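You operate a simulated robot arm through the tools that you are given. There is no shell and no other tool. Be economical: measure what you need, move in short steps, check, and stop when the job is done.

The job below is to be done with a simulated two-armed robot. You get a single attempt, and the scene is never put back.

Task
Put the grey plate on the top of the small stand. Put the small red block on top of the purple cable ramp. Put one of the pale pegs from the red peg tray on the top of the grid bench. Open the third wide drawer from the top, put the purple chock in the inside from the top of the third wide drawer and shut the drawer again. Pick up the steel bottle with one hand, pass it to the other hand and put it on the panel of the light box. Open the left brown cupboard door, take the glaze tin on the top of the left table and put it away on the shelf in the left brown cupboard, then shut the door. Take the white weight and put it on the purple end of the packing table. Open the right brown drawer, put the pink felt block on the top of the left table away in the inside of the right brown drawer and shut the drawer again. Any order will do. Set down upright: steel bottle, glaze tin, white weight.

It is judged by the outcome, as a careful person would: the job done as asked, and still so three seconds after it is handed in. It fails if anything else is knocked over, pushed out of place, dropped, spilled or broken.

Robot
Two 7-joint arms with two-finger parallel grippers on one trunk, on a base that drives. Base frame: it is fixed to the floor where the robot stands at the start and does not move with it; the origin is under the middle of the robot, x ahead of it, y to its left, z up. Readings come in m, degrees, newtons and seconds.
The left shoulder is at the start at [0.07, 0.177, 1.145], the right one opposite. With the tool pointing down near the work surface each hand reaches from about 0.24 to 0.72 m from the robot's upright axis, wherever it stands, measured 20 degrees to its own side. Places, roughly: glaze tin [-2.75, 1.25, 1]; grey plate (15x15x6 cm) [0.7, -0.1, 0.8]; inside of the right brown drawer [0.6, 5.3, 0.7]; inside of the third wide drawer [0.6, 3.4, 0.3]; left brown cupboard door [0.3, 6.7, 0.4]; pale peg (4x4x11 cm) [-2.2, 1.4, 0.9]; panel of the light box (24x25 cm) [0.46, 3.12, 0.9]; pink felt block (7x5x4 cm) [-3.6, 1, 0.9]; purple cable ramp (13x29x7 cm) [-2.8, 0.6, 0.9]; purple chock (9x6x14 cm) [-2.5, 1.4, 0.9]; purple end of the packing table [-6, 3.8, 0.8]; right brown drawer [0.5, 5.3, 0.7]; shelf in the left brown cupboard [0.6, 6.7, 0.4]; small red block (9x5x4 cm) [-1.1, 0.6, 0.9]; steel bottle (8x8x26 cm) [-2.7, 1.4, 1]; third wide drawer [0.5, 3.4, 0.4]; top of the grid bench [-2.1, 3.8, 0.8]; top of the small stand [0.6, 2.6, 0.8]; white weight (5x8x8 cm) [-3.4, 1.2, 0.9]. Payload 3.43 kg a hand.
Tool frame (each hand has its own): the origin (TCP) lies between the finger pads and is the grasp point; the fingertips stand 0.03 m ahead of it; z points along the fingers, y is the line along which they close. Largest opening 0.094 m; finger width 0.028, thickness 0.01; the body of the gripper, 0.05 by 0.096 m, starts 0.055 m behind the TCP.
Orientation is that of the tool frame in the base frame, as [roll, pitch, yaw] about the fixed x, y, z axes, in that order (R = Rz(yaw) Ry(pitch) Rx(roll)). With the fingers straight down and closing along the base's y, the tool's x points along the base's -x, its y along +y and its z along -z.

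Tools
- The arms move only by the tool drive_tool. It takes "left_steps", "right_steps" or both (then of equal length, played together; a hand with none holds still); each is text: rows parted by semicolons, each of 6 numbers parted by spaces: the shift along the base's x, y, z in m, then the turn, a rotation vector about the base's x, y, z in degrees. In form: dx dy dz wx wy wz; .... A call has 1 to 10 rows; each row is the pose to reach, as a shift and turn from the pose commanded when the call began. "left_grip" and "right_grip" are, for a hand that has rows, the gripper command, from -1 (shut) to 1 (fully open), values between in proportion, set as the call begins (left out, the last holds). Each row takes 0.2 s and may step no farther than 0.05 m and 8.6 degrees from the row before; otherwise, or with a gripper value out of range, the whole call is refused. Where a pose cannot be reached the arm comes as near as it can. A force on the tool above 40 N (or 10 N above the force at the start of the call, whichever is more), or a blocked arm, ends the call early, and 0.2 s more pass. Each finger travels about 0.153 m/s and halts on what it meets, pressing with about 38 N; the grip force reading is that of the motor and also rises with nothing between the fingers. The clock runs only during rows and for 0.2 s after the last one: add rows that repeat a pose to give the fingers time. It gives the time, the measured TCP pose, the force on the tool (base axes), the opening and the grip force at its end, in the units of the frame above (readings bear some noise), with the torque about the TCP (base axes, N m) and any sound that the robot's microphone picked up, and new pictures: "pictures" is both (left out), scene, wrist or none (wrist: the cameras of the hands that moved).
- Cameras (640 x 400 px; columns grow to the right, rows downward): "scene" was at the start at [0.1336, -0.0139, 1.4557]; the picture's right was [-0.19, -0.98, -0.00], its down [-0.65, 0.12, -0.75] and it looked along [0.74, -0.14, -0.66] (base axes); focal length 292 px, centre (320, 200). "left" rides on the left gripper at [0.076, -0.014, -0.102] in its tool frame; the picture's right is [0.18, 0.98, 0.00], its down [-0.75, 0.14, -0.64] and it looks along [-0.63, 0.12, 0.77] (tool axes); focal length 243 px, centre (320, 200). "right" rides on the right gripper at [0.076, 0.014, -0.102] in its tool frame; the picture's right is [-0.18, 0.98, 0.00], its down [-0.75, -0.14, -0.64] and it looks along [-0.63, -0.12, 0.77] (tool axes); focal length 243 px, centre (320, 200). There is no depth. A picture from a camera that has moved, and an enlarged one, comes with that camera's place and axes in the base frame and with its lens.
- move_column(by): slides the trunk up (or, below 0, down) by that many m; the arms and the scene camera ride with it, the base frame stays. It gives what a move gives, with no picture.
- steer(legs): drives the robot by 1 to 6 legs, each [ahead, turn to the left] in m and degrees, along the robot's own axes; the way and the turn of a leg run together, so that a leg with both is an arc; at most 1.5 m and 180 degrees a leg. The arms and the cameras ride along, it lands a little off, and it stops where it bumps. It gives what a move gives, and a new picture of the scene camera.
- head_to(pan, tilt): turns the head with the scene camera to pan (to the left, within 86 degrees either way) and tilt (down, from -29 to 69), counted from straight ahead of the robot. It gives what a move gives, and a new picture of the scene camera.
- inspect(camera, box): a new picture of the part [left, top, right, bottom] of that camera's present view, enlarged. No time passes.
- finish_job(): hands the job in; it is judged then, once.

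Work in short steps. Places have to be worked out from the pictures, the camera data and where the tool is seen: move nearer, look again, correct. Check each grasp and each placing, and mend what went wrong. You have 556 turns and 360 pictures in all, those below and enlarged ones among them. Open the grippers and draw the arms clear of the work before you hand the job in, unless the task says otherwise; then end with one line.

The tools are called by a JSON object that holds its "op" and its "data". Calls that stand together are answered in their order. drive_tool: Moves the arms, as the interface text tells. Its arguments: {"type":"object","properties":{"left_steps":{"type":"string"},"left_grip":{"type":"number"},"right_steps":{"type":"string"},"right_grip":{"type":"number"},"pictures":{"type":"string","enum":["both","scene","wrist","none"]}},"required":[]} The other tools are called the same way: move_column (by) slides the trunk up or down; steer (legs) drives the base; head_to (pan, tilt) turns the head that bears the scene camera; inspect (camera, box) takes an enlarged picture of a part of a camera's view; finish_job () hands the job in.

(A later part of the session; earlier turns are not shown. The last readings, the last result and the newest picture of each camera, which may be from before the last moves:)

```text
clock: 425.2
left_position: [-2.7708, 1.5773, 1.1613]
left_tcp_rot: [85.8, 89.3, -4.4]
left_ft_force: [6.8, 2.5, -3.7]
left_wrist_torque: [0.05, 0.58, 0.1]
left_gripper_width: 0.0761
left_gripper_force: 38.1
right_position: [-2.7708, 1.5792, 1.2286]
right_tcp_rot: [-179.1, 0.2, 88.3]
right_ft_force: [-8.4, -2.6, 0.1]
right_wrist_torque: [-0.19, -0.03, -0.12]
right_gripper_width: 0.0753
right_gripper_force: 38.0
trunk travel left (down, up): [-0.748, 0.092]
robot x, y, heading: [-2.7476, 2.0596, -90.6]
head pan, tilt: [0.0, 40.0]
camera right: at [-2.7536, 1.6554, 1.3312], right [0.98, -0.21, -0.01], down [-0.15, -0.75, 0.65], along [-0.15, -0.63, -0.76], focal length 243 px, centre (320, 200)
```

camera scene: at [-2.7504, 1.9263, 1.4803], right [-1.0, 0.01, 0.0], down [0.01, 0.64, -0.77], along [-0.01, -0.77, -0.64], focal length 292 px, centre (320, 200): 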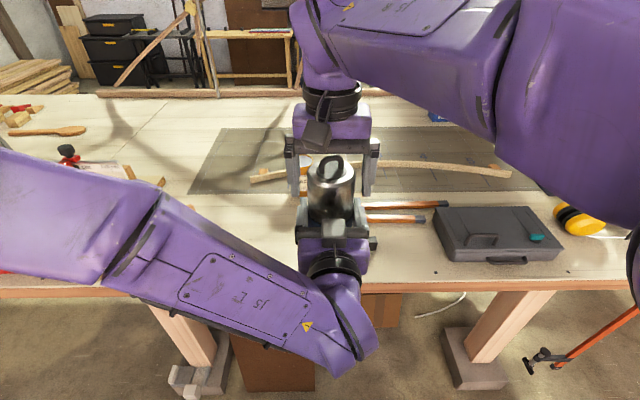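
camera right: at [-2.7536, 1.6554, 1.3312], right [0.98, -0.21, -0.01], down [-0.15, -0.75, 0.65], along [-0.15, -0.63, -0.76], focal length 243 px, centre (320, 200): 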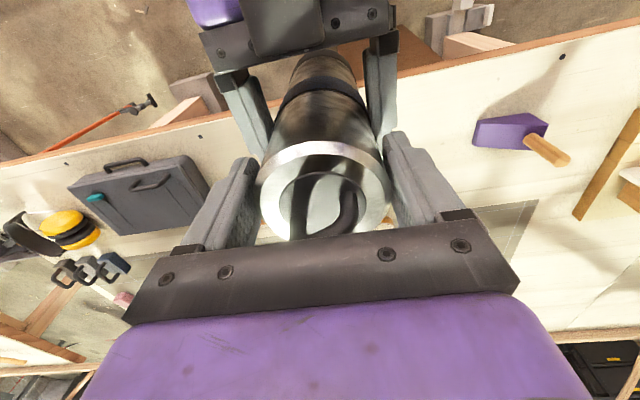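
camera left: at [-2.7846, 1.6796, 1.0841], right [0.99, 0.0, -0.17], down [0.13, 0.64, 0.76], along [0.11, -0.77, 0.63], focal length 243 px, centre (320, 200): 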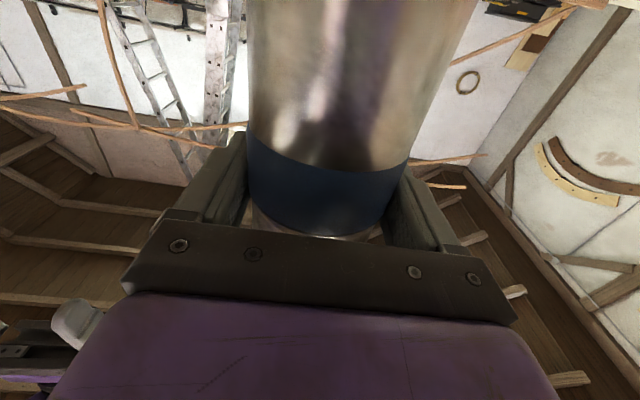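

Gripped at 7.5 cm. Opening the left hand while the right holds.

{"op": "drive_tool", "data": {"left_steps": "0 0 0 0 0 0; 0 0 0 0 0 0; 0 0 0 0 0 0", "left_grip": 1, "pictures": "none"}}

{"op": "drive_tool", "data": {"left_steps": "0 0.03 0 0 0 0; 0 0.06 0 0 0 0; 0 0.09 0 0 0 0; 0 0.11 0 0 0 0", "pictures": "both"}}

```text
clock: 426.0
left_position: [-2.7721, 1.5798, 1.1602]
left_tcp_rot: [84.0, 89.3, -6.2]
left_ft_force: [0.0, 0.2, -0.4]
left_wrist_torque: [0.0, 0.04, -0.01]
left_gripper_width: 0.0938
left_gripper_force: 0.1
right_position: [-2.7706, 1.5796, 1.2294]
right_tcp_rot: [-179.3, 0.2, 88.4]
right_ft_force: [0.7, 1.4, 0.9]
right_wrist_torque: [0.01, -0.01, -0.03]
right_gripper_width: 0.0754
right_gripper_force: 37.6
trunk travel left (down, up): [-0.748, 0.092]
robot x, y, heading: [-2.7516, 2.0599, -90.4]
head pan, tilt: [0.0, 40.0]
```

```text
clock: 427.0
left_position: [-2.7718, 1.691, 1.1627]
left_tcp_rot: [70.0, 89.3, -20.0]
left_ft_force: [-0.5, 0.0, 0.1]
left_wrist_torque: [-0.02, -0.01, -0.01]
left_gripper_width: 0.0939
left_gripper_force: 0.1
left hand out of reach, approached as far as the arm can: row 3
right_position: [-2.7708, 1.5802, 1.2303]
right_tcp_rot: [-179.3, 0.4, 88.4]
right_ft_force: [-0.2, -0.2, 0.5]
right_wrist_torque: [0.02, 0.02, 0.03]
right_gripper_width: 0.0756
right_gripper_force: 38.0
trunk travel left (down, up): [-0.748, 0.092]
robot x, y, heading: [-2.7462, 2.0599, -90.5]
head pan, tilt: [0.0, 40.0]
camera scene: at [-2.75, 1.9278, 1.4806], right [-1.0, 0.01, 0.0], down [0.01, 0.64, -0.77], along [-0.01, -0.77, -0.64], focal length 292 px, centre (320, 200)
camera left: at [-2.7851, 1.7922, 1.086], right [0.99, 0.0, -0.17], down [0.13, 0.65, 0.75], along [0.11, -0.76, 0.64], focal length 243 px, centre (320, 200)
```

scene: 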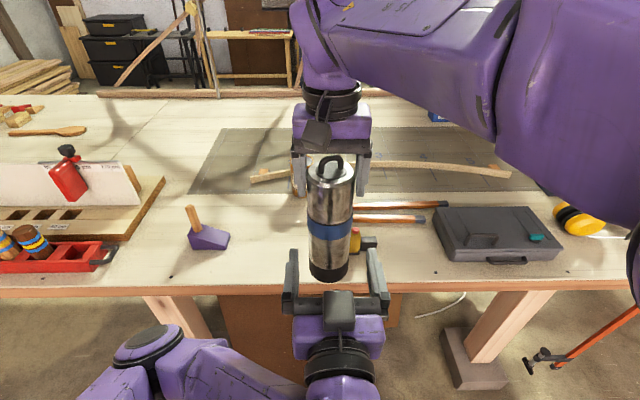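
left: 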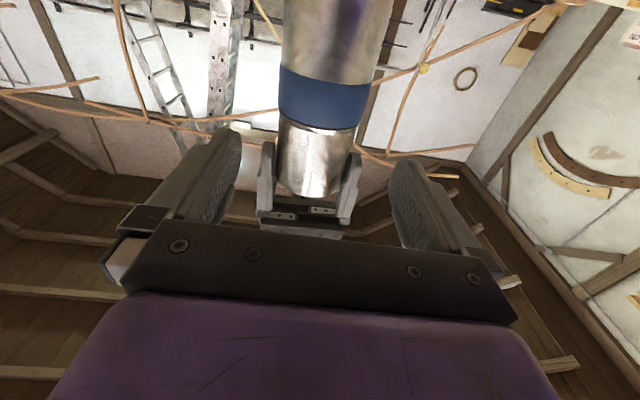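

Handover complete; the bottle hangs straight in the right hand. I'll move it to my right side and bring the left hand back to pointing down.

{"op": "drive_tool", "data": {"left_steps": "0.02 0.01 0.01 8.5 0 0; 0.04 0.02 0.02 17 0 0; 0.06 0.03 0.03 25.5 0 0; 0.08 0.03 0.04 34 0 0; 0.1 0.03 0.05 42.5 0 0; 0.12 0.03 0.06 51 0 0; 0.14 0.03 0.07 59.5 0 0; 0.16 0.03 0.07 68 0 0; 0.18 0.03 0.07 76.5 0 0; 0.2 0.03 0.07 85 0 0", "right_steps": "-0.02 0 0.01 0 0 0; -0.04 0 0.02 0 0 0; -0.06 0.01 0.02 0 0 0; -0.08 0.01 0.02 0 0 0; -0.1 0.01 0.02 0 0 0; -0.12 0.02 0.02 0 0 0; -0.14 0.02 0.02 0 0 0; -0.16 0.03 0.02 0 0 0; -0.18 0.04 0.02 0 0 0; -0.2 0.05 0.02 0 0 0", "pictures": "scene"}}

```text
clock: 427.8
left_position: [-2.6873, 1.6916, 1.1789]
left_tcp_rot: [148.2, 69.1, 65.6]
left_ft_force: [0.4, 0.1, -0.4]
left_wrist_torque: [0.01, 0.0, 0.0]
left_gripper_width: 0.0939
left_gripper_force: 0.0
left hand out of reach, approached as far as the arm can: row 3, 4
right_position: [-2.8325, 1.5888, 1.2493]
right_tcp_rot: [-179.2, 0.0, 88.4]
right_ft_force: [0.0, -0.9, -6.6]
right_wrist_torque: [0.01, -0.01, -0.03]
right_gripper_width: 0.075
right_gripper_force: 38.1
trunk travel left (down, up): [-0.748, 0.092]
robot x, y, heading: [-2.7488, 2.0585, -90.4]
head pan, tilt: [0.0, 40.0]
stopped in row 4 (left hand): the arm was blocked; the commanded pose is now the measured one
camera scene: at [-2.7494, 1.9256, 1.4802], right [-1.0, 0.01, 0.0], down [0.01, 0.64, -0.77], along [-0.01, -0.77, -0.64], focal length 292 px, centre (320, 200)
```

scene: 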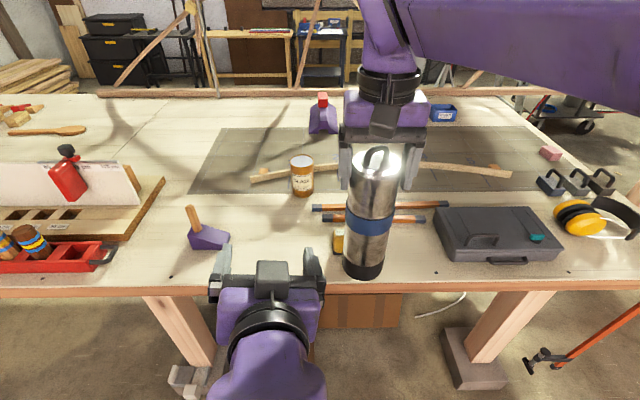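

The left arm is too folded. I'll move it outward-forward while rotating, continuing the right hand aside.

{"op": "drive_tool", "data": {"left_steps": "0.03 -0.02 0.02 3 0 0; 0.06 -0.035 0.04 8 0 0; 0.09 -0.045 0.05 16 0 0; 0.12 -0.05 0.06 24 0 0; 0.14 -0.05 0.06 32 0 0; 0.15 -0.04 0.06 40 0 0; 0.15 -0.03 0.06 48 0 0; 0.15 -0.02 0.06 56 0 0; 0.15 0 0.06 63 0 0; 0.15 0.02 0.06 66 0 0", "right_steps": "-0.02 0 0 0 0 0; -0.04 0 0 0 0 0; -0.06 0.01 0 0 0 0; -0.08 0.01 0 0 0 0; -0.1 0.01 0 0 0 0; -0.12 0.02 0 0 0 0; -0.14 0.02 0 0 0 0; -0.15 0.03 0 0 0 0; -0.15 0.04 0 0 0 0; -0.15 0.05 0 0 0 0", "pictures": "scene"}}

```text
clock: 428.5
left_position: [-2.6032, 1.6434, 1.1939]
left_tcp_rot: [140.8, 57.6, 64.4]
left_ft_force: [0.7, -0.9, -0.3]
left_wrist_torque: [-0.01, 0.03, -0.03]
left_gripper_width: 0.0942
left_gripper_force: 0.0
left hand out of reach, approached as far as the arm can: row 1, 2, 3
right_position: [-2.8765, 1.5909, 1.2504]
right_tcp_rot: [-179.1, 0.0, 88.3]
right_ft_force: [-0.9, -0.4, -5.9]
right_wrist_torque: [0.02, -0.01, 0.02]
right_gripper_width: 0.0754
right_gripper_force: 37.7
trunk travel left (down, up): [-0.748, 0.092]
robot x, y, heading: [-2.7473, 2.0616, -91.0]
head pan, tilt: [0.0, 40.0]
stopped in row 3 (left hand): the arm was blocked; the commanded pose is now the measured one
camera scene: at [-2.7505, 1.9263, 1.4803], right [-1.0, 0.01, 0.0], down [0.01, 0.64, -0.77], along [-0.01, -0.77, -0.64], focal length 292 px, centre (320, 200)
```

scene: 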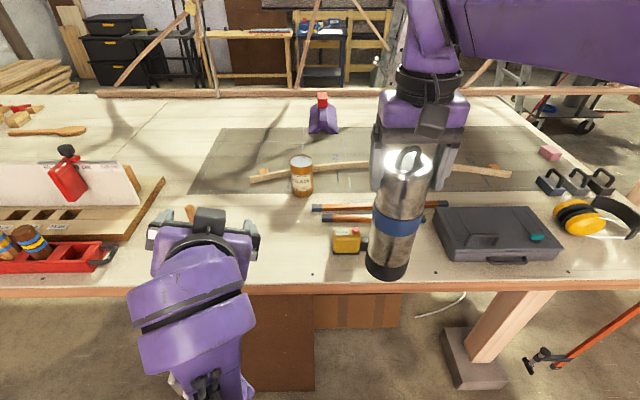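

Moving the left hand further forward without rotation first to unfold the arm.

{"op": "drive_tool", "data": {"left_steps": "0.02 -0.03 0.02 0 0 0; 0.04 -0.06 0.04 0 0 0; 0.06 -0.09 0.05 0 0 0; 0.08 -0.12 0.06 0 0 0", "pictures": "scene"}}

```text
clock: 429.5
left_position: [-2.6079, 1.63, 1.1967]
left_tcp_rot: [141.2, 57.7, 64.8]
left_ft_force: [-0.3, 0.6, -0.2]
left_wrist_torque: [0.0, 0.0, -0.01]
left_gripper_width: 0.0942
left_gripper_force: 0.0
left hand out of reach, approached as far as the arm can: row 1, 2, 3, 4
right_position: [-2.8765, 1.5916, 1.2504]
right_tcp_rot: [-179.1, 0.2, 88.4]
right_ft_force: [-0.3, -0.3, -5.8]
right_wrist_torque: [0.02, -0.03, 0.02]
right_gripper_width: 0.0751
right_gripper_force: 37.7
trunk travel left (down, up): [-0.748, 0.092]
robot x, y, heading: [-2.7498, 2.0598, -90.7]
head pan, tilt: [0.0, 40.0]
camera scene: at [-2.7503, 1.9264, 1.4803], right [-1.0, 0.01, 0.0], down [0.01, 0.64, -0.77], along [-0.01, -0.77, -0.64], focal length 292 px, centre (320, 200)
```

scene: 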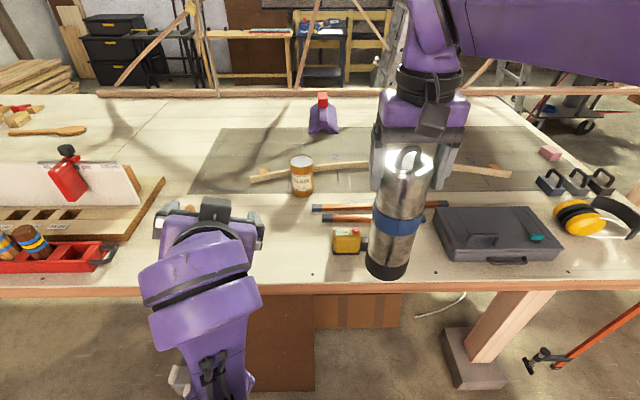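

The arm sits in an awkward elbow posture. I'll go back toward the level orientation and a forward position, where it was comfortable.

{"op": "drive_tool", "data": {"left_steps": "0 -0.01 0 -8 0 0; 0 -0.02 0 -16 0 0; 0 -0.03 0 -24 0 0; 0 -0.04 0 -32 0 0; 0 -0.05 0 -32 0 0", "pictures": "scene"}}

```text
clock: 430.7
left_position: [-2.6071, 1.5807, 1.1956]
left_tcp_rot: [63.0, 76.7, -9.6]
left_ft_force: [-0.5, 0.1, 0.6]
left_wrist_torque: [0.0, 0.02, 0.03]
left_gripper_width: 0.0938
left_gripper_force: 0.0
right_position: [-2.8779, 1.5904, 1.2509]
right_tcp_rot: [-179.2, 0.2, 88.4]
right_ft_force: [-0.5, -0.8, -6.3]
right_wrist_torque: [0.04, -0.03, 0.0]
right_gripper_width: 0.0753
right_gripper_force: 38.3
trunk travel left (down, up): [-0.748, 0.092]
robot x, y, heading: [-2.7496, 2.0592, -91.0]
head pan, tilt: [0.0, 40.0]
camera scene: at [-2.7508, 1.9265, 1.4803], right [-1.0, 0.01, 0.0], down [0.01, 0.64, -0.77], along [-0.01, -0.77, -0.64], focal length 292 px, centre (320, 200)
```

scene: 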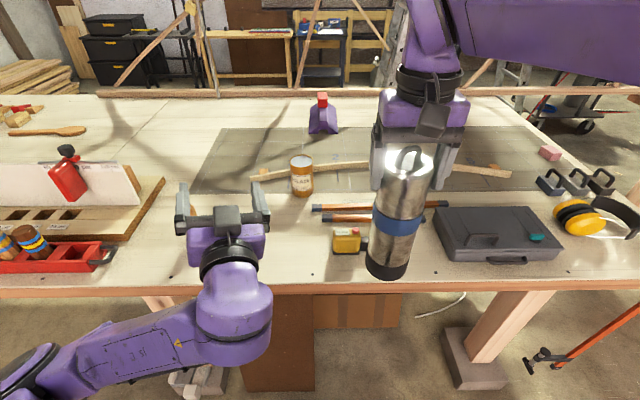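

The elbow is out again. First I'll square the orientation to level, moving a bit outward.

{"op": "drive_tool", "data": {"left_steps": "0.02 -0.01 0 2 4 -5.5; 0.04 -0.02 0 4 8 -11; 0.06 -0.03 0 6 12 -17; 0.08 -0.04 0 6 12 -17; 0.09 -0.05 0 6 12 -17", "pictures": "none"}}

```text
clock: 431.9
left_position: [-2.516, 1.5309, 1.1941]
left_tcp_rot: [150.4, 88.1, 60.4]
left_ft_force: [-0.5, -0.6, 0.5]
left_wrist_torque: [0.0, 0.02, -0.01]
left_gripper_width: 0.0941
left_gripper_force: 0.1
right_position: [-2.8756, 1.5918, 1.2507]
right_tcp_rot: [-179.1, 0.2, 88.3]
right_ft_force: [0.7, -0.3, -7.1]
right_wrist_torque: [0.01, 0.0, 0.0]
right_gripper_width: 0.0751
right_gripper_force: 37.9
trunk travel left (down, up): [-0.748, 0.092]
robot x, y, heading: [-2.7521, 2.0602, -90.7]
head pan, tilt: [0.0, 40.0]
```

Level now. Rotating down while the hand stays outboard.

{"op": "drive_tool", "data": {"left_steps": "0.004 0.005 0.005 8.5 0 0; 0.008 0.01 0.01 17 0 0; 0.012 0.015 0.015 25.5 0 0; 0.016 0.02 0.02 34 0 0; 0.02 0.03 0.025 42.5 0 0; 0.024 0.04 0.03 51 0 0; 0.028 0.05 0.035 59.5 0 0; 0.032 0.06 0.04 68 0 0; 0.036 0.065 0.04 76.5 0 0; 0.04 0.07 0.04 85 0 0", "pictures": "scene"}}

```text
clock: 434.1
left_position: [-2.477, 1.6027, 1.2354]
left_tcp_rot: [179.9, 3.2, 89.0]
left_ft_force: [0.0, -0.3, -0.4]
left_wrist_torque: [0.02, 0.01, -0.02]
left_gripper_width: 0.0943
left_gripper_force: 0.1
right_position: [-2.8764, 1.591, 1.2492]
right_tcp_rot: [-179.2, 0.2, 88.4]
right_ft_force: [-0.2, -0.7, -6.2]
right_wrist_torque: [0.01, -0.04, -0.02]
right_gripper_width: 0.0753
right_gripper_force: 38.1
trunk travel left (down, up): [-0.748, 0.092]
robot x, y, heading: [-2.748, 2.0606, -90.8]
head pan, tilt: [0.0, 40.0]
camera scene: at [-2.7514, 1.9264, 1.4803], right [-1.0, 0.01, 0.0], down [0.01, 0.64, -0.77], along [-0.01, -0.77, -0.64], focal length 292 px, centre (320, 200)
```

scene: 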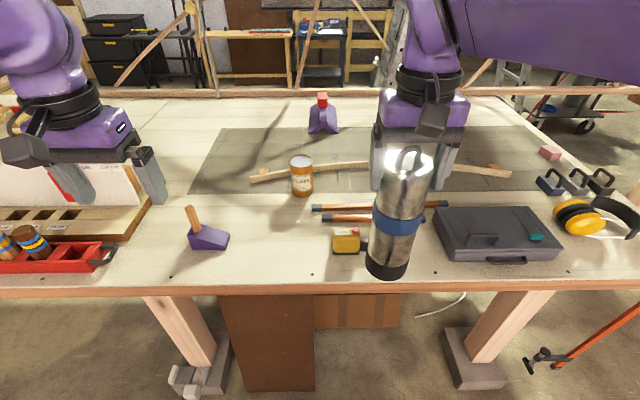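

Now the chock: its wooden handle is at about (−2.44, 1.39), top z≈1.02. Moving the left hand above it.

{"op": "drive_tool", "data": {"left_steps": "0.008 -0.04 0 3 0 0; 0.016 -0.08 0 3 0 0; 0.024 -0.12 -0.01 3 0 0; 0.03 -0.16 -0.03 3 0 0; 0.035 -0.195 -0.06 3 0 0; 0.037 -0.213 -0.1 3 0 0; 0.037 -0.213 -0.115 3 0 0", "left_grip": 0.3}}

```text
clock: 435.7
left_position: [-2.439, 1.3896, 1.1208]
left_tcp_rot: [-180.0, 0.3, 88.8]
left_ft_force: [-1.2, 1.1, 1.1]
left_wrist_torque: [-0.02, -0.02, 0.0]
left_gripper_width: 0.0611
left_gripper_force: 0.1
right_position: [-2.8764, 1.5923, 1.25]
right_tcp_rot: [-179.1, 0.3, 88.4]
right_ft_force: [-0.4, -0.5, -6.0]
right_wrist_torque: [0.06, 0.01, 0.04]
right_gripper_width: 0.0751
right_gripper_force: 38.1
trunk travel left (down, up): [-0.748, 0.092]
robot x, y, heading: [-2.7487, 2.0566, -90.5]
head pan, tilt: [0.0, 40.0]
camera scene: at [-2.7502, 1.9272, 1.4804], right [-1.0, 0.01, 0.0], down [0.01, 0.64, -0.77], along [-0.01, -0.77, -0.64], focal length 292 px, centre (320, 200)
camera left: at [-2.453, 1.4666, 1.2223], right [0.99, 0.17, 0.0], down [0.13, -0.75, 0.65], along [0.11, -0.64, -0.76], focal length 243 px, centre (320, 200)
```

scene: 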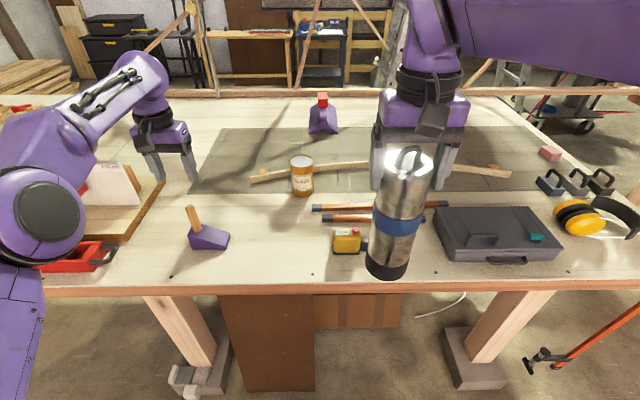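
left: 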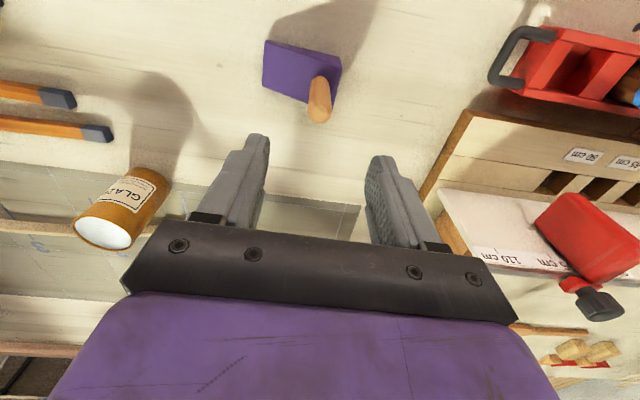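

The handle stands right below. Descending to z≈0.985, closing, and lifting gently.

{"op": "drive_tool", "data": {"left_steps": "0 0 -0.04 0 0 0; 0 0 -0.08 0 0 0; 0 0 -0.11 0 0 0; 0 0 -0.136 0 0 0; 0 0 -0.136 0 0 0", "pictures": "wrist"}}

{"op": "drive_tool", "data": {"left_steps": "0 0 0 0 0 0; 0 0 0 0 0 0; 0 0 0 0 0 0; 0 0 0.01 0 0 0; 0 0 0.025 0 0 0; 0 0 0.05 0 0 0", "left_grip": -1, "pictures": "wrist"}}

```text
clock: 436.9
left_position: [-2.4387, 1.3899, 0.9842]
left_tcp_rot: [-180.0, 0.4, 89.0]
left_ft_force: [0.1, -0.7, -0.8]
left_wrist_torque: [-0.01, 0.0, 0.03]
left_gripper_width: 0.061
left_gripper_force: 0.0
right_position: [-2.8758, 1.5917, 1.2514]
right_tcp_rot: [-179.1, 0.2, 88.3]
right_ft_force: [-0.2, 0.5, -5.3]
right_wrist_torque: [0.05, 0.02, 0.02]
right_gripper_width: 0.0754
right_gripper_force: 37.9
trunk travel left (down, up): [-0.748, 0.092]
robot x, y, heading: [-2.7443, 2.061, -90.8]
head pan, tilt: [0.0, 40.0]
camera left: at [-2.4518, 1.4663, 1.0864], right [0.99, 0.17, 0.0], down [0.13, -0.75, 0.65], along [0.11, -0.64, -0.76], focal length 243 px, centre (320, 200)
```

left: 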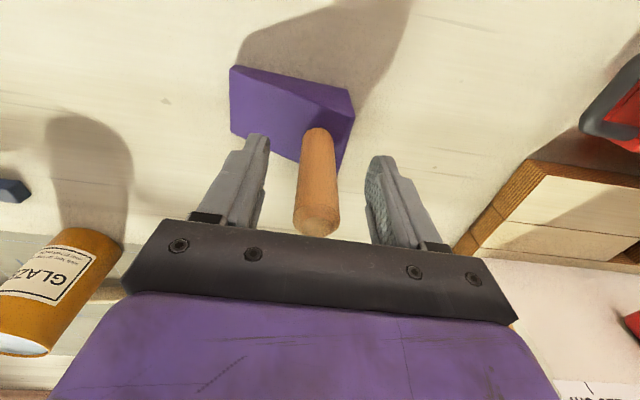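

```text
clock: 438.3
left_position: [-2.4377, 1.3908, 1.0362]
left_tcp_rot: [-180.0, 0.2, 89.0]
left_ft_force: [0.2, 0.5, -2.2]
left_wrist_torque: [0.0, -0.06, 0.0]
left_gripper_width: 0.0211
left_gripper_force: 37.9
right_position: [-2.8766, 1.5915, 1.2506]
right_tcp_rot: [-179.2, 0.1, 88.1]
right_ft_force: [0.3, 1.8, -6.5]
right_wrist_torque: [0.03, 0.01, -0.01]
right_gripper_width: 0.0753
right_gripper_force: 38.4
trunk travel left (down, up): [-0.748, 0.092]
robot x, y, heading: [-2.747, 2.0606, -90.5]
head pan, tilt: [0.0, 40.0]
camera left: at [-2.452, 1.4666, 1.1372], right [0.99, 0.17, 0.0], down [0.13, -0.75, 0.65], along [0.11, -0.64, -0.76], focal length 243 px, centre (320, 200)
```

left: 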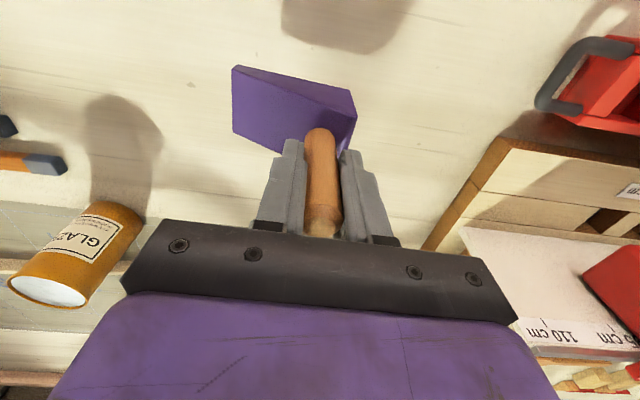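

The chock is held. Retracting the left hand, then driving to the drawer cabinet.

{"op": "drive_tool", "data": {"left_steps": "0 0 0.04 0 0 0; 0 0 0.08 0 0 0; 0 0.02 0.12 0 0 0; 0 0.06 0.15 0 0 0; 0 0.1 0.17 0 0 0; 0 0.14 0.18 0 0 0; 0 0.18 0.19 0 0 0; 0 0.21 0.19 0 0 0", "pictures": "none"}}

{"op": "steer", "data": {"legs": [[-0.42, 0], [0, 90.5], [1.15, 0], [1.1, 0], [0, 90], [0.62, 0]]}}

{"op": "steer", "data": {"legs": [[0, -90]]}}

{"op": "head_to", "data": {"pan": 0, "tilt": 40}}

```text
clock: 440.1
left_position: [-2.4442, 1.6006, 1.2279]
left_tcp_rot: [179.8, 0.4, 89.1]
left_ft_force: [-0.6, 0.0, -1.8]
left_wrist_torque: [-0.01, -0.01, 0.0]
left_gripper_width: 0.0213
left_gripper_force: 38.5
right_position: [-2.8824, 1.5921, 1.2499]
right_tcp_rot: [-179.4, 0.2, 88.2]
right_ft_force: [-0.3, 0.7, -6.1]
right_wrist_torque: [0.02, -0.02, 0.0]
right_gripper_width: 0.0753
right_gripper_force: 38.0
trunk travel left (down, up): [-0.748, 0.092]
robot x, y, heading: [-2.7522, 2.0583, -90.8]
head pan, tilt: [0.0, 40.0]
```

```text
clock: 464.1
left_position: [-0.8243, 3.5254, 1.2257]
left_tcp_rot: [-180.0, 0.3, -89.4]
left_ft_force: [0.1, -0.3, -1.2]
left_wrist_torque: [-0.05, 0.04, 0.03]
left_gripper_width: 0.0214
left_gripper_force: 38.4
right_position: [-0.3884, 3.5455, 1.251]
right_tcp_rot: [-179.1, 0.3, -90.2]
right_ft_force: [-0.3, -0.3, -6.7]
right_wrist_torque: [-0.02, 0.02, 0.01]
right_gripper_width: 0.0752
right_gripper_force: 38.2
trunk travel left (down, up): [-0.748, 0.092]
robot x, y, heading: [-0.5054, 3.0753, 90.7]
head pan, tilt: [0.0, 40.0]
camera scene: at [-0.5041, 3.211, 1.4804], right [1.0, 0.01, 0.0], down [0.01, -0.64, -0.77], along [-0.01, 0.77, -0.64], focal length 292 px, centre (320, 200)
```

scene: 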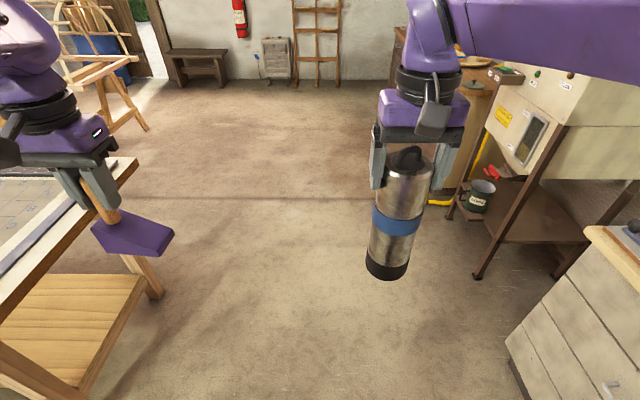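

```text
clock: 468.3
left_position: [-0.0524, 3.3986, 1.2249]
left_tcp_rot: [180.0, 0.4, -179.1]
left_ft_force: [-0.5, -0.6, -1.9]
left_wrist_torque: [0.01, 0.0, -0.01]
left_gripper_width: 0.0213
left_gripper_force: 38.1
right_position: [-0.0302, 2.9622, 1.2508]
right_tcp_rot: [-179.0, 0.2, -179.9]
right_ft_force: [0.6, 0.6, -6.7]
right_wrist_torque: [-0.03, 0.04, -0.03]
right_gripper_width: 0.0755
right_gripper_force: 38.0
trunk travel left (down, up): [-0.748, 0.092]
robot x, y, heading: [-0.5024, 3.0745, 1.0]
head pan, tilt: [0.0, 40.0]
camera scene: at [-0.366, 3.0789, 1.4803], right [0.02, -1.0, 0.0], down [-0.64, -0.01, -0.77], along [0.77, 0.02, -0.64], focal length 292 px, centre (320, 200)
```

scene: 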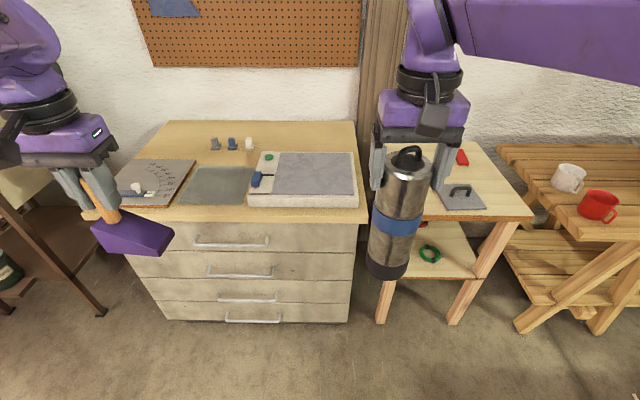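

```text
clock: 468.9
left_position: [-0.0538, 3.3976, 1.2261]
left_tcp_rot: [179.9, 0.3, -179.1]
left_ft_force: [0.3, -0.3, -1.6]
left_wrist_torque: [0.0, 0.02, 0.01]
left_gripper_width: 0.0214
left_gripper_force: 37.9
right_position: [-0.0292, 2.9623, 1.2501]
right_tcp_rot: [-179.1, 0.0, -179.8]
right_ft_force: [0.6, 1.2, -5.6]
right_wrist_torque: [-0.02, 0.03, -0.01]
right_gripper_width: 0.0753
right_gripper_force: 37.7
trunk travel left (down, up): [-0.748, 0.092]
robot x, y, heading: [-0.5053, 3.075, 1.0]
head pan, tilt: [0.0, 40.0]
camera scene: at [-0.3661, 3.0787, 1.4803], right [0.02, -1.0, 0.0], down [-0.64, -0.01, -0.77], along [0.77, 0.02, -0.64], focal length 292 px, centre (320, 200)
```

scene: 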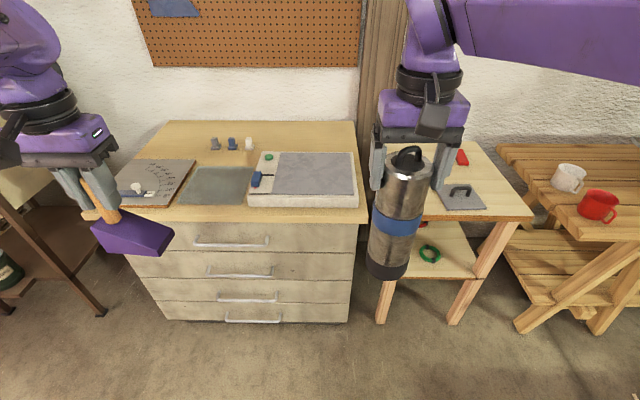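

The light box panel centre is at about (0.47, 3.12); cabinet front at x≈0.27. I'll shift to y≈3.23 and move up to x≈−0.12.

{"op": "steer", "data": {"legs": [[0, 89], [0.16, 0], [0, -90], [0.37, 0]]}}

{"op": "head_to", "data": {"pan": -5, "tilt": 45}}

```text
clock: 480.0
left_position: [0.3181, 3.5597, 1.2253]
left_tcp_rot: [-179.9, 0.4, -179.6]
left_ft_force: [-0.2, 0.6, -1.6]
left_wrist_torque: [0.01, 0.05, -0.03]
left_gripper_width: 0.0215
left_gripper_force: 38.1
right_position: [0.3379, 3.1244, 1.2508]
right_tcp_rot: [-179.0, 0.2, 179.7]
right_ft_force: [-0.9, -0.1, -6.5]
right_wrist_torque: [0.01, 0.07, -0.02]
right_gripper_width: 0.0756
right_gripper_force: 38.1
trunk travel left (down, up): [-0.748, 0.092]
robot x, y, heading: [-0.1384, 3.2413, 0.9]
head pan, tilt: [0.0, 40.0]
camera scene: at [0.0011, 3.243, 1.4805], right [0.01, -1.0, 0.0], down [-0.64, -0.01, -0.77], along [0.77, 0.01, -0.64], focal length 292 px, centre (320, 200)
```

scene: 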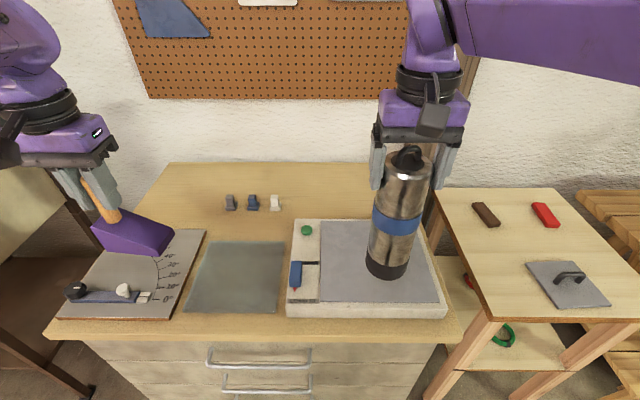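

```text
clock: 480.7
left_position: [0.3193, 3.5603, 1.226]
left_tcp_rot: [180.0, 0.3, -179.6]
left_ft_force: [0.3, -0.6, -0.9]
left_wrist_torque: [0.03, 0.03, 0.01]
left_gripper_width: 0.0216
left_gripper_force: 37.6
right_position: [0.3388, 3.1231, 1.2509]
right_tcp_rot: [-179.1, 0.0, 179.7]
right_ft_force: [0.6, 0.0, -5.6]
right_wrist_torque: [-0.02, 0.04, -0.01]
right_gripper_width: 0.0758
right_gripper_force: 38.1
trunk travel left (down, up): [-0.748, 0.092]
robot x, y, heading: [-0.1345, 3.2401, 0.7]
head pan, tilt: [-5.0, 45.0]
camera scene: at [-0.0013, 3.2359, 1.473], right [-0.07, -1.0, 0.0], down [-0.71, 0.05, -0.71], along [0.7, -0.05, -0.71], focal length 292 px, centre (320, 200)
```

scene: 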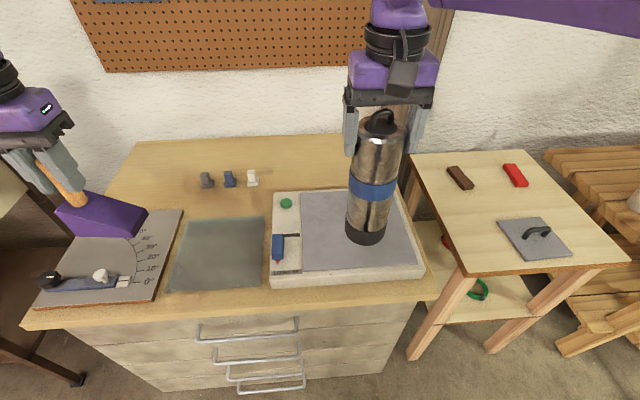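

The panel centre is at (0.445, 3.12). Moving the bottle over it and lowering in fine steps.

{"op": "drive_tool", "data": {"right_steps": "0.035 -0.003 0 0 0 0; 0.07 -0.006 0 0 0 0; 0.103 -0.006 0 0 0 0; 0.103 -0.006 -0.03 0 0 0; 0.103 -0.006 -0.06 0 0 0; 0.103 -0.006 -0.08 0 0 0; 0.103 -0.006 -0.09 0 0 0; 0.103 -0.006 -0.098 0 0 0; 0.103 -0.006 -0.106 0 0 0"}}

```text
clock: 482.7
left_position: [0.3189, 3.5613, 1.225]
left_tcp_rot: [-180.0, 0.4, -179.6]
left_ft_force: [0.8, 1.0, -1.7]
left_wrist_torque: [-0.02, -0.01, 0.04]
left_gripper_width: 0.0216
left_gripper_force: 38.1
right_position: [0.4406, 3.1184, 1.1438]
right_tcp_rot: [-179.1, 0.1, 179.7]
right_ft_force: [-0.5, 0.0, -6.5]
right_wrist_torque: [0.01, 0.05, 0.01]
right_gripper_width: 0.0758
right_gripper_force: 37.6
trunk travel left (down, up): [-0.748, 0.092]
robot x, y, heading: [-0.1318, 3.2405, 0.4]
head pan, tilt: [-5.0, 45.0]
camera scene: at [-0.001, 3.2365, 1.473], right [-0.07, -1.0, 0.0], down [-0.71, 0.05, -0.71], along [0.7, -0.05, -0.71], focal length 292 px, centre (320, 200)
camera right: at [0.3644, 3.1347, 1.2461], right [0.19, 0.98, -0.02], down [0.75, -0.13, 0.65], along [0.63, -0.13, -0.76], focal length 243 px, centre (320, 200)
```

scene: 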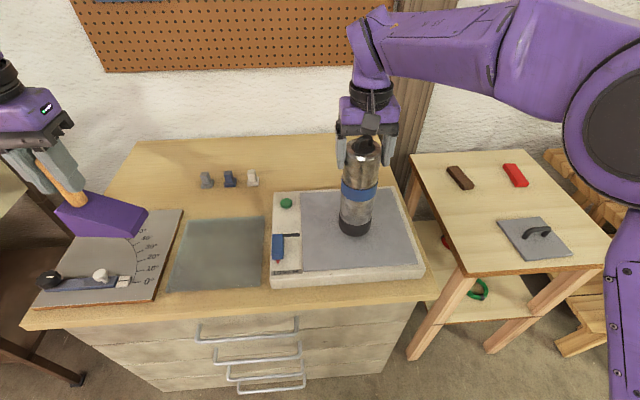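
right: 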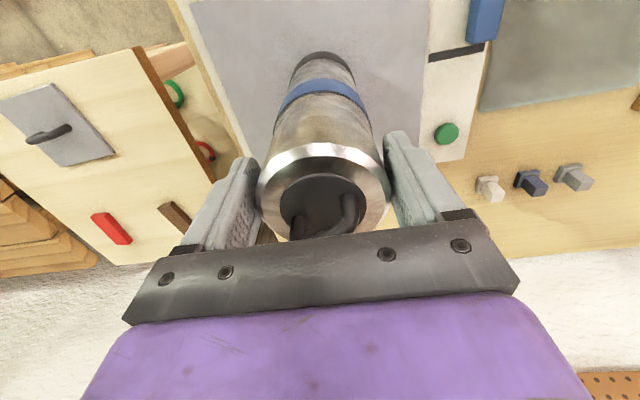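

Still above the panel. Lowering on in small steps.

{"op": "drive_tool", "data": {"right_steps": "0 0 -0.005 0 0 0; 0 0 -0.01 0 0 0; 0 0 -0.015 0 0 0; 0 0 -0.02 0 0 0; 0 0 -0.025 0 0 0; 0 0 -0.03 0 0 0; 0 0 -0.035 0 0 0", "pictures": "none"}}

```text
clock: 484.3
left_position: [0.3144, 3.5616, 1.2273]
left_tcp_rot: [-179.9, 0.5, -179.6]
left_ft_force: [0.6, 0.5, -1.2]
left_wrist_torque: [0.04, 0.0, 0.0]
left_gripper_width: 0.0217
left_gripper_force: 38.5
right_position: [0.437, 3.1186, 1.1134]
right_tcp_rot: [-179.1, 0.5, 179.8]
right_ft_force: [5.9, -1.7, 32.1]
right_wrist_torque: [0.07, -0.29, 0.09]
right_gripper_width: 0.0748
right_gripper_force: 38.0
trunk travel left (down, up): [-0.748, 0.092]
robot x, y, heading: [-0.1337, 3.2395, 0.7]
head pan, tilt: [-5.0, 45.0]
```

Contact. Easing up 3 mm, then opening and rising.

{"op": "drive_tool", "data": {"right_steps": "0 0 0.003 0 0 0; 0 0 0.003 0 0 0", "pictures": "none"}}

{"op": "drive_tool", "data": {"right_steps": "0 0 0 0 0 0; 0 0 0 0 0 0; 0 0 0 0 0 0; 0 0 0.02 0 0 0; 0 0 0.05 0 0 0; 0 0 0.09 0 0 0; 0 0 0.13 0 0 0; 0 0 0.16 0 0 0", "right_grip": 1}}

```text
clock: 484.9
left_position: [0.3168, 3.5607, 1.2257]
left_tcp_rot: [-180.0, 0.4, -179.5]
left_ft_force: [0.5, 0.0, -1.3]
left_wrist_torque: [0.06, 0.04, 0.0]
left_gripper_width: 0.0211
left_gripper_force: 37.8
right_position: [0.4389, 3.1186, 1.1129]
right_tcp_rot: [-179.1, 0.1, 179.8]
right_ft_force: [4.0, -0.4, 13.2]
right_wrist_torque: [0.29, -0.5, -0.05]
right_gripper_width: 0.0747
right_gripper_force: 37.1
trunk travel left (down, up): [-0.748, 0.092]
robot x, y, heading: [-0.1309, 3.2394, 0.6]
head pan, tilt: [-5.0, 45.0]
```

```text
clock: 486.7
left_position: [0.3179, 3.5607, 1.2264]
left_tcp_rot: [-179.9, 0.3, -179.6]
left_ft_force: [-0.9, -0.2, -1.9]
left_wrist_torque: [0.05, -0.04, 0.01]
left_gripper_width: 0.0215
left_gripper_force: 38.2
right_position: [0.4396, 3.1183, 1.2736]
right_tcp_rot: [-179.2, 0.2, 179.7]
right_ft_force: [-0.4, 0.6, -0.1]
right_wrist_torque: [-0.01, -0.03, -0.01]
right_gripper_width: 0.0941
right_gripper_force: 0.1
trunk travel left (down, up): [-0.748, 0.092]
robot x, y, heading: [-0.1303, 3.2381, 0.6]
head pan, tilt: [-5.0, 45.0]
camera scene: at [-0.0023, 3.2365, 1.4731], right [-0.07, -1.0, 0.0], down [-0.71, 0.05, -0.71], along [0.7, -0.05, -0.71], focal length 292 px, centre (320, 200)
camera right: at [0.3629, 3.1349, 1.3755], right [0.19, 0.98, -0.01], down [0.75, -0.13, 0.65], along [0.63, -0.13, -0.76], focal length 243 px, centre (320, 200)
```

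scene: 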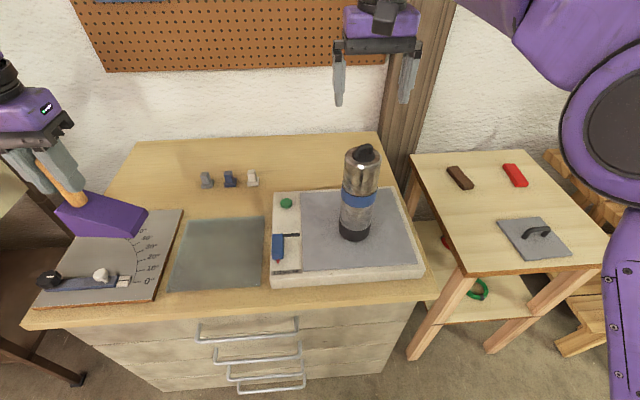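
right: 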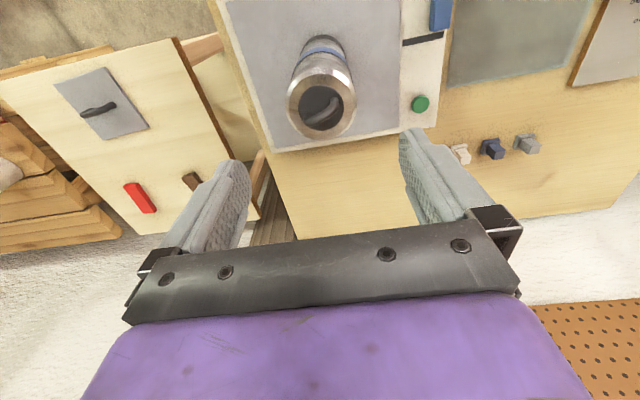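

The bottle stands on the panel. Now the drawer: back off first, then lower the trunk and turn the right hand to point forward.

{"op": "drive_tool", "data": {"right_steps": "0 -0.01 0.03 0 0 0; -0.03 -0.03 0.03 0 0 0; -0.07 -0.05 0.03 0 0 0; -0.11 -0.07 0.03 0 0 0; -0.14 -0.09 0.03 0 0 0", "pictures": "none"}}

{"op": "steer", "data": {"legs": [[-0.35, 0]]}}

{"op": "move_column", "data": {"by": -0.42}}

{"op": "head_to", "data": {"pan": 5, "tilt": 35}}

```text
clock: 487.9
left_position: [0.3168, 3.5579, 1.2266]
left_tcp_rot: [179.9, 0.4, -179.6]
left_ft_force: [0.4, -0.5, -2.6]
left_wrist_torque: [0.02, -0.04, 0.03]
left_gripper_width: 0.0213
left_gripper_force: 38.0
right_position: [0.2988, 3.0254, 1.3046]
right_tcp_rot: [-179.3, 0.3, 179.8]
right_ft_force: [-0.3, 0.0, 0.2]
right_wrist_torque: [0.03, 0.01, 0.01]
right_gripper_width: 0.0941
right_gripper_force: 0.1
trunk travel left (down, up): [-0.748, 0.092]
robot x, y, heading: [-0.132, 3.24, 0.7]
head pan, tilt: [-5.0, 45.0]
```

```text
clock: 490.1
left_position: [-0.0325, 3.5572, 1.2246]
left_tcp_rot: [179.9, 0.3, -179.4]
left_ft_force: [-0.7, -0.7, -1.6]
left_wrist_torque: [0.03, 0.03, 0.06]
left_gripper_width: 0.0217
left_gripper_force: 38.4
right_position: [-0.0475, 3.0245, 1.303]
right_tcp_rot: [-179.1, 0.1, 180.0]
right_ft_force: [-0.2, 0.0, 0.0]
right_wrist_torque: [0.03, 0.01, -0.02]
right_gripper_width: 0.094
right_gripper_force: 0.0
trunk travel left (down, up): [-0.748, 0.092]
robot x, y, heading: [-0.4833, 3.2373, 0.7]
head pan, tilt: [-5.0, 45.0]
camera scene: at [-0.351, 3.2317, 1.473], right [-0.07, -1.0, 0.0], down [-0.71, 0.05, -0.71], along [0.7, -0.05, -0.71], focal length 292 px, centre (320, 200)
```

scene: 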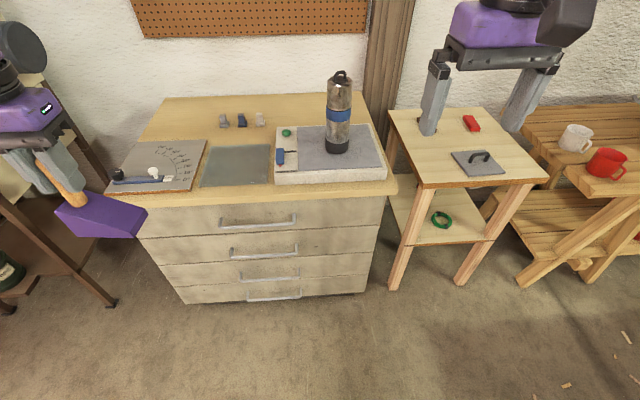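

```text
refused: -0.42 is not a number from -0.4 to 0.4
```

```text
clock: 490.9
left_position: [-0.0344, 3.5569, 1.226]
left_tcp_rot: [180.0, 0.4, -179.3]
left_ft_force: [0.4, 0.5, -0.6]
left_wrist_torque: [0.04, -0.02, 0.01]
left_gripper_width: 0.0215
left_gripper_force: 38.0
right_position: [-0.0507, 3.0251, 1.3037]
right_tcp_rot: [-179.1, 0.2, 179.9]
right_ft_force: [-0.2, 0.5, 0.6]
right_wrist_torque: [0.02, -0.01, 0.0]
right_gripper_width: 0.094
right_gripper_force: 0.0
trunk travel left (down, up): [-0.748, 0.092]
robot x, y, heading: [-0.4859, 3.232, 0.8]
head pan, tilt: [5.0, 35.0]
camera scene: at [-0.3467, 3.2465, 1.488], right [0.1, -0.99, 0.0], down [-0.57, -0.06, -0.82], along [0.81, 0.08, -0.57], focal length 292 px, centre (320, 200)
```

scene: 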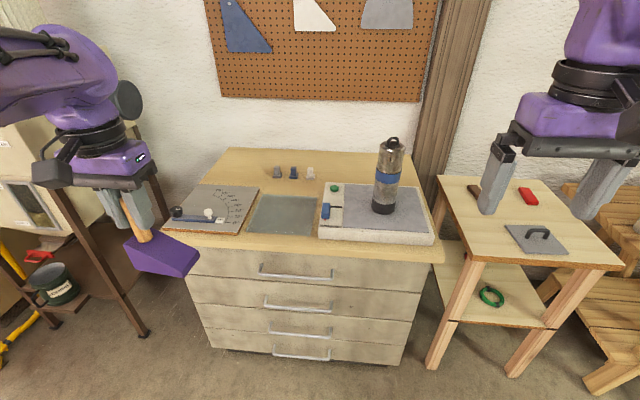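

Third handle estimated at x≈0.25, y≈3.385, z≈0.45. Lowering the trunk 0.4 m and starting to turn the right hand forward.

{"op": "move_column", "data": {"by": -0.4}}

{"op": "drive_tool", "data": {"right_steps": "-0.005 0.01 -0.02 -4.6 -4.6 4.6; -0.01 0.02 -0.04 -9.2 -9.2 9.2; -0.015 0.03 -0.06 -13.9 -13.9 13.9; -0.02 0.04 -0.08 -18.5 -18.5 18.5; -0.025 0.05 -0.1 -23.1 -23.1 23.1; -0.03 0.06 -0.12 -27.7 -27.7 27.7; -0.03 0.07 -0.14 -32.3 -32.3 32.3; -0.03 0.08 -0.16 -37 -37 37; -0.03 0.09 -0.18 -41.6 -41.6 41.6; -0.03 0.1 -0.2 -46.2 -46.2 46.2", "pictures": "scene"}}

```text
clock: 494.7
left_position: [-0.0335, 3.5566, 0.8249]
left_tcp_rot: [180.0, 0.4, -179.4]
left_ft_force: [-1.0, -0.1, -1.7]
left_wrist_torque: [0.06, 0.01, -0.01]
left_gripper_width: 0.0216
left_gripper_force: 37.8
right_position: [-0.0494, 3.0251, 0.9029]
right_tcp_rot: [-179.0, 0.2, 179.9]
right_ft_force: [0.6, -0.3, 0.3]
right_wrist_torque: [0.02, 0.0, 0.03]
right_gripper_width: 0.094
right_gripper_force: 0.0
trunk travel left (down, up): [-0.348, 0.492]
robot x, y, heading: [-0.4821, 3.2317, 0.9]
head pan, tilt: [5.0, 35.0]
```

```text
clock: 496.9
left_position: [-0.0338, 3.5574, 0.8243]
left_tcp_rot: [180.0, 0.3, -179.5]
left_ft_force: [0.1, 0.5, -0.7]
left_wrist_torque: [0.02, 0.01, 0.01]
left_gripper_width: 0.0213
left_gripper_force: 38.1
right_position: [-0.0782, 3.1257, 0.7021]
right_tcp_rot: [-117.0, 17.2, -117.7]
right_ft_force: [0.9, -1.0, 0.0]
right_wrist_torque: [0.01, 0.02, 0.02]
right_gripper_width: 0.0938
right_gripper_force: 0.0
right hand out of reach, approached as far as the arm can: row 1, 2, 3, 4
trunk travel left (down, up): [-0.348, 0.492]
robot x, y, heading: [-0.485, 3.2367, 1.0]
head pan, tilt: [5.0, 35.0]
camera scene: at [-0.3459, 3.2468, 1.088], right [0.1, -0.99, 0.0], down [-0.57, -0.06, -0.82], along [0.81, 0.08, -0.57], focal length 292 px, centre (320, 200)
```

scene: 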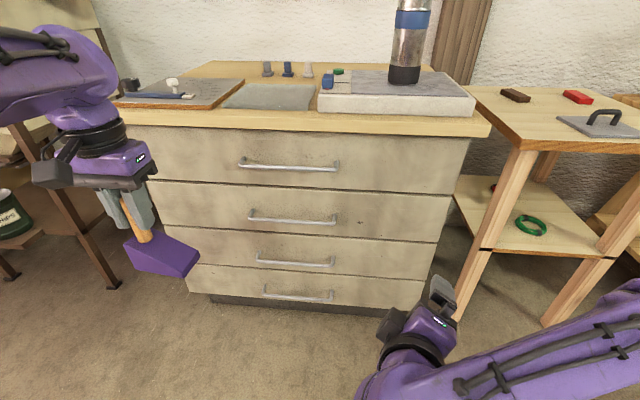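

Good view: the third handle is at about (0.275, 3.386, 0.41), 25 cm long. Finishing the rotation and bringing the hand in line with it.

{"op": "drive_tool", "data": {"right_steps": "0 0.02 -0.025 -4.6 -4.6 4.6; 0 0.04 -0.05 -9.2 -9.2 9.2; 0 0.06 -0.08 -13.9 -13.9 13.9; 0 0.085 -0.11 -18.5 -18.5 18.5; 0 0.11 -0.14 -23.1 -23.1 23.1; 0 0.14 -0.17 -23.1 -23.1 23.1; 0 0.17 -0.2 -23.1 -23.1 23.1; 0 0.2 -0.23 -23.1 -23.1 23.1; 0 0.23 -0.26 -23.1 -23.1 23.1; 0.02 0.25 -0.29 -23.1 -23.1 23.1"}}

```text
clock: 499.1
left_position: [-0.0342, 3.5575, 0.8252]
left_tcp_rot: [179.9, 0.3, -179.4]
left_ft_force: [-0.5, -0.1, -1.4]
left_wrist_torque: [0.03, 0.02, 0.0]
left_gripper_width: 0.0218
left_gripper_force: 38.0
right_position: [-0.0601, 3.3748, 0.4133]
right_tcp_rot: [-89.0, 0.1, -89.8]
right_ft_force: [0.2, 0.1, 0.2]
right_wrist_torque: [-0.01, 0.01, 0.0]
right_gripper_width: 0.0937
right_gripper_force: 0.0
trunk travel left (down, up): [-0.348, 0.492]
robot x, y, heading: [-0.4834, 3.2324, 1.1]
head pan, tilt: [5.0, 35.0]
camera scene: at [-0.3459, 3.2468, 1.088], right [0.1, -0.99, 0.0], down [-0.57, -0.06, -0.82], along [0.81, 0.08, -0.57], focal length 292 px, centre (320, 200)
camera right: at [-0.1614, 3.2981, 0.3967], right [0.01, 0.19, -0.98], down [-0.65, 0.75, 0.13], along [0.76, 0.63, 0.13], focal length 243 px, centre (320, 200)
```

scene: 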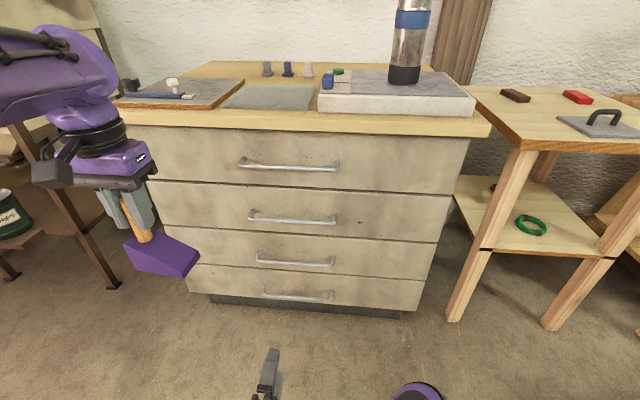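
right: 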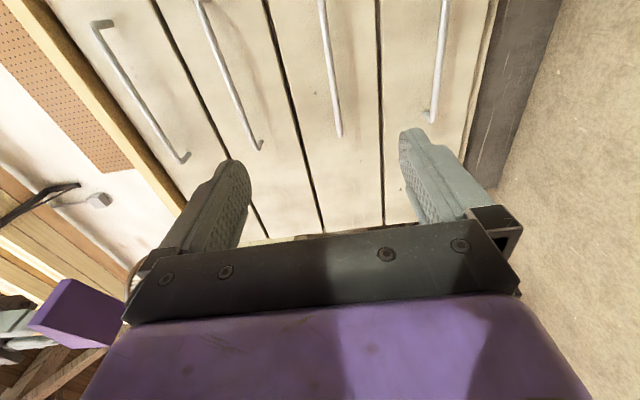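

Handle 3 runs between the fingers at z≈0.407. Advancing toward it, first to x≈0.22.

{"op": "drive_tool", "data": {"right_steps": "0.04 0.005 -0.003 0 0 0; 0.08 0.01 -0.006 0 0 0; 0.12 0.01 -0.006 0 0 0; 0.16 0.01 -0.006 0 0 0; 0.2 0.01 -0.006 0 0 0; 0.24 0.01 -0.006 0 0 0; 0.28 0.01 -0.006 0 0 0"}}

```text
clock: 500.7
left_position: [-0.0331, 3.5572, 0.8252]
left_tcp_rot: [180.0, 0.3, -179.4]
left_ft_force: [-0.8, 0.6, -1.4]
left_wrist_torque: [-0.02, 0.02, -0.01]
left_gripper_width: 0.0214
left_gripper_force: 38.3
right_position: [0.1275, 3.3464, 0.4631]
right_tcp_rot: [-89.3, -0.3, -90.4]
right_ft_force: [-0.4, 0.2, 0.9]
right_wrist_torque: [-0.05, 0.02, -0.01]
right_gripper_width: 0.094
right_gripper_force: 0.0
right hand out of reach, approached as far as the arm can: row 2, 3, 4, 5, 6, 7
trunk travel left (down, up): [-0.348, 0.492]
robot x, y, heading: [-0.4858, 3.2366, 1.0]
head pan, tilt: [5.0, 35.0]
camera scene: at [-0.346, 3.2466, 1.0879], right [0.1, -0.99, 0.0], down [-0.57, -0.06, -0.82], along [0.81, 0.08, -0.57], focal length 292 px, centre (320, 200)
camera right: at [0.0243, 3.2707, 0.4489], right [0.01, 0.18, -0.98], down [-0.64, 0.76, 0.13], along [0.77, 0.63, 0.12], focal length 243 px, centre (320, 200)
```

scene: 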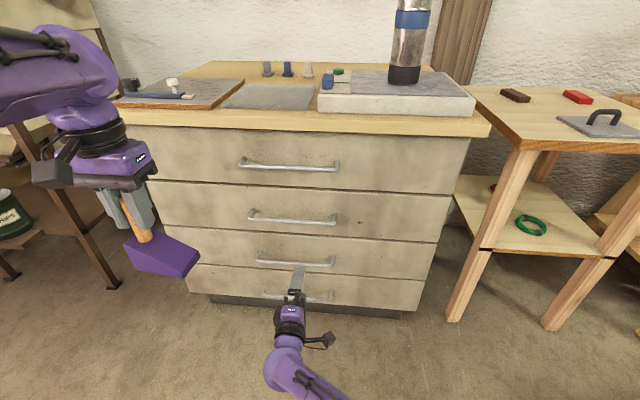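
right: 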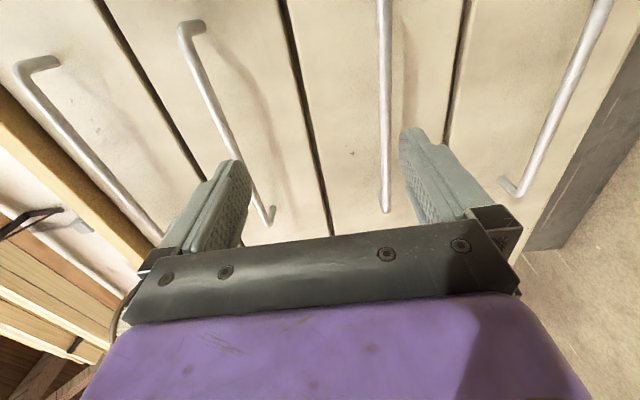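

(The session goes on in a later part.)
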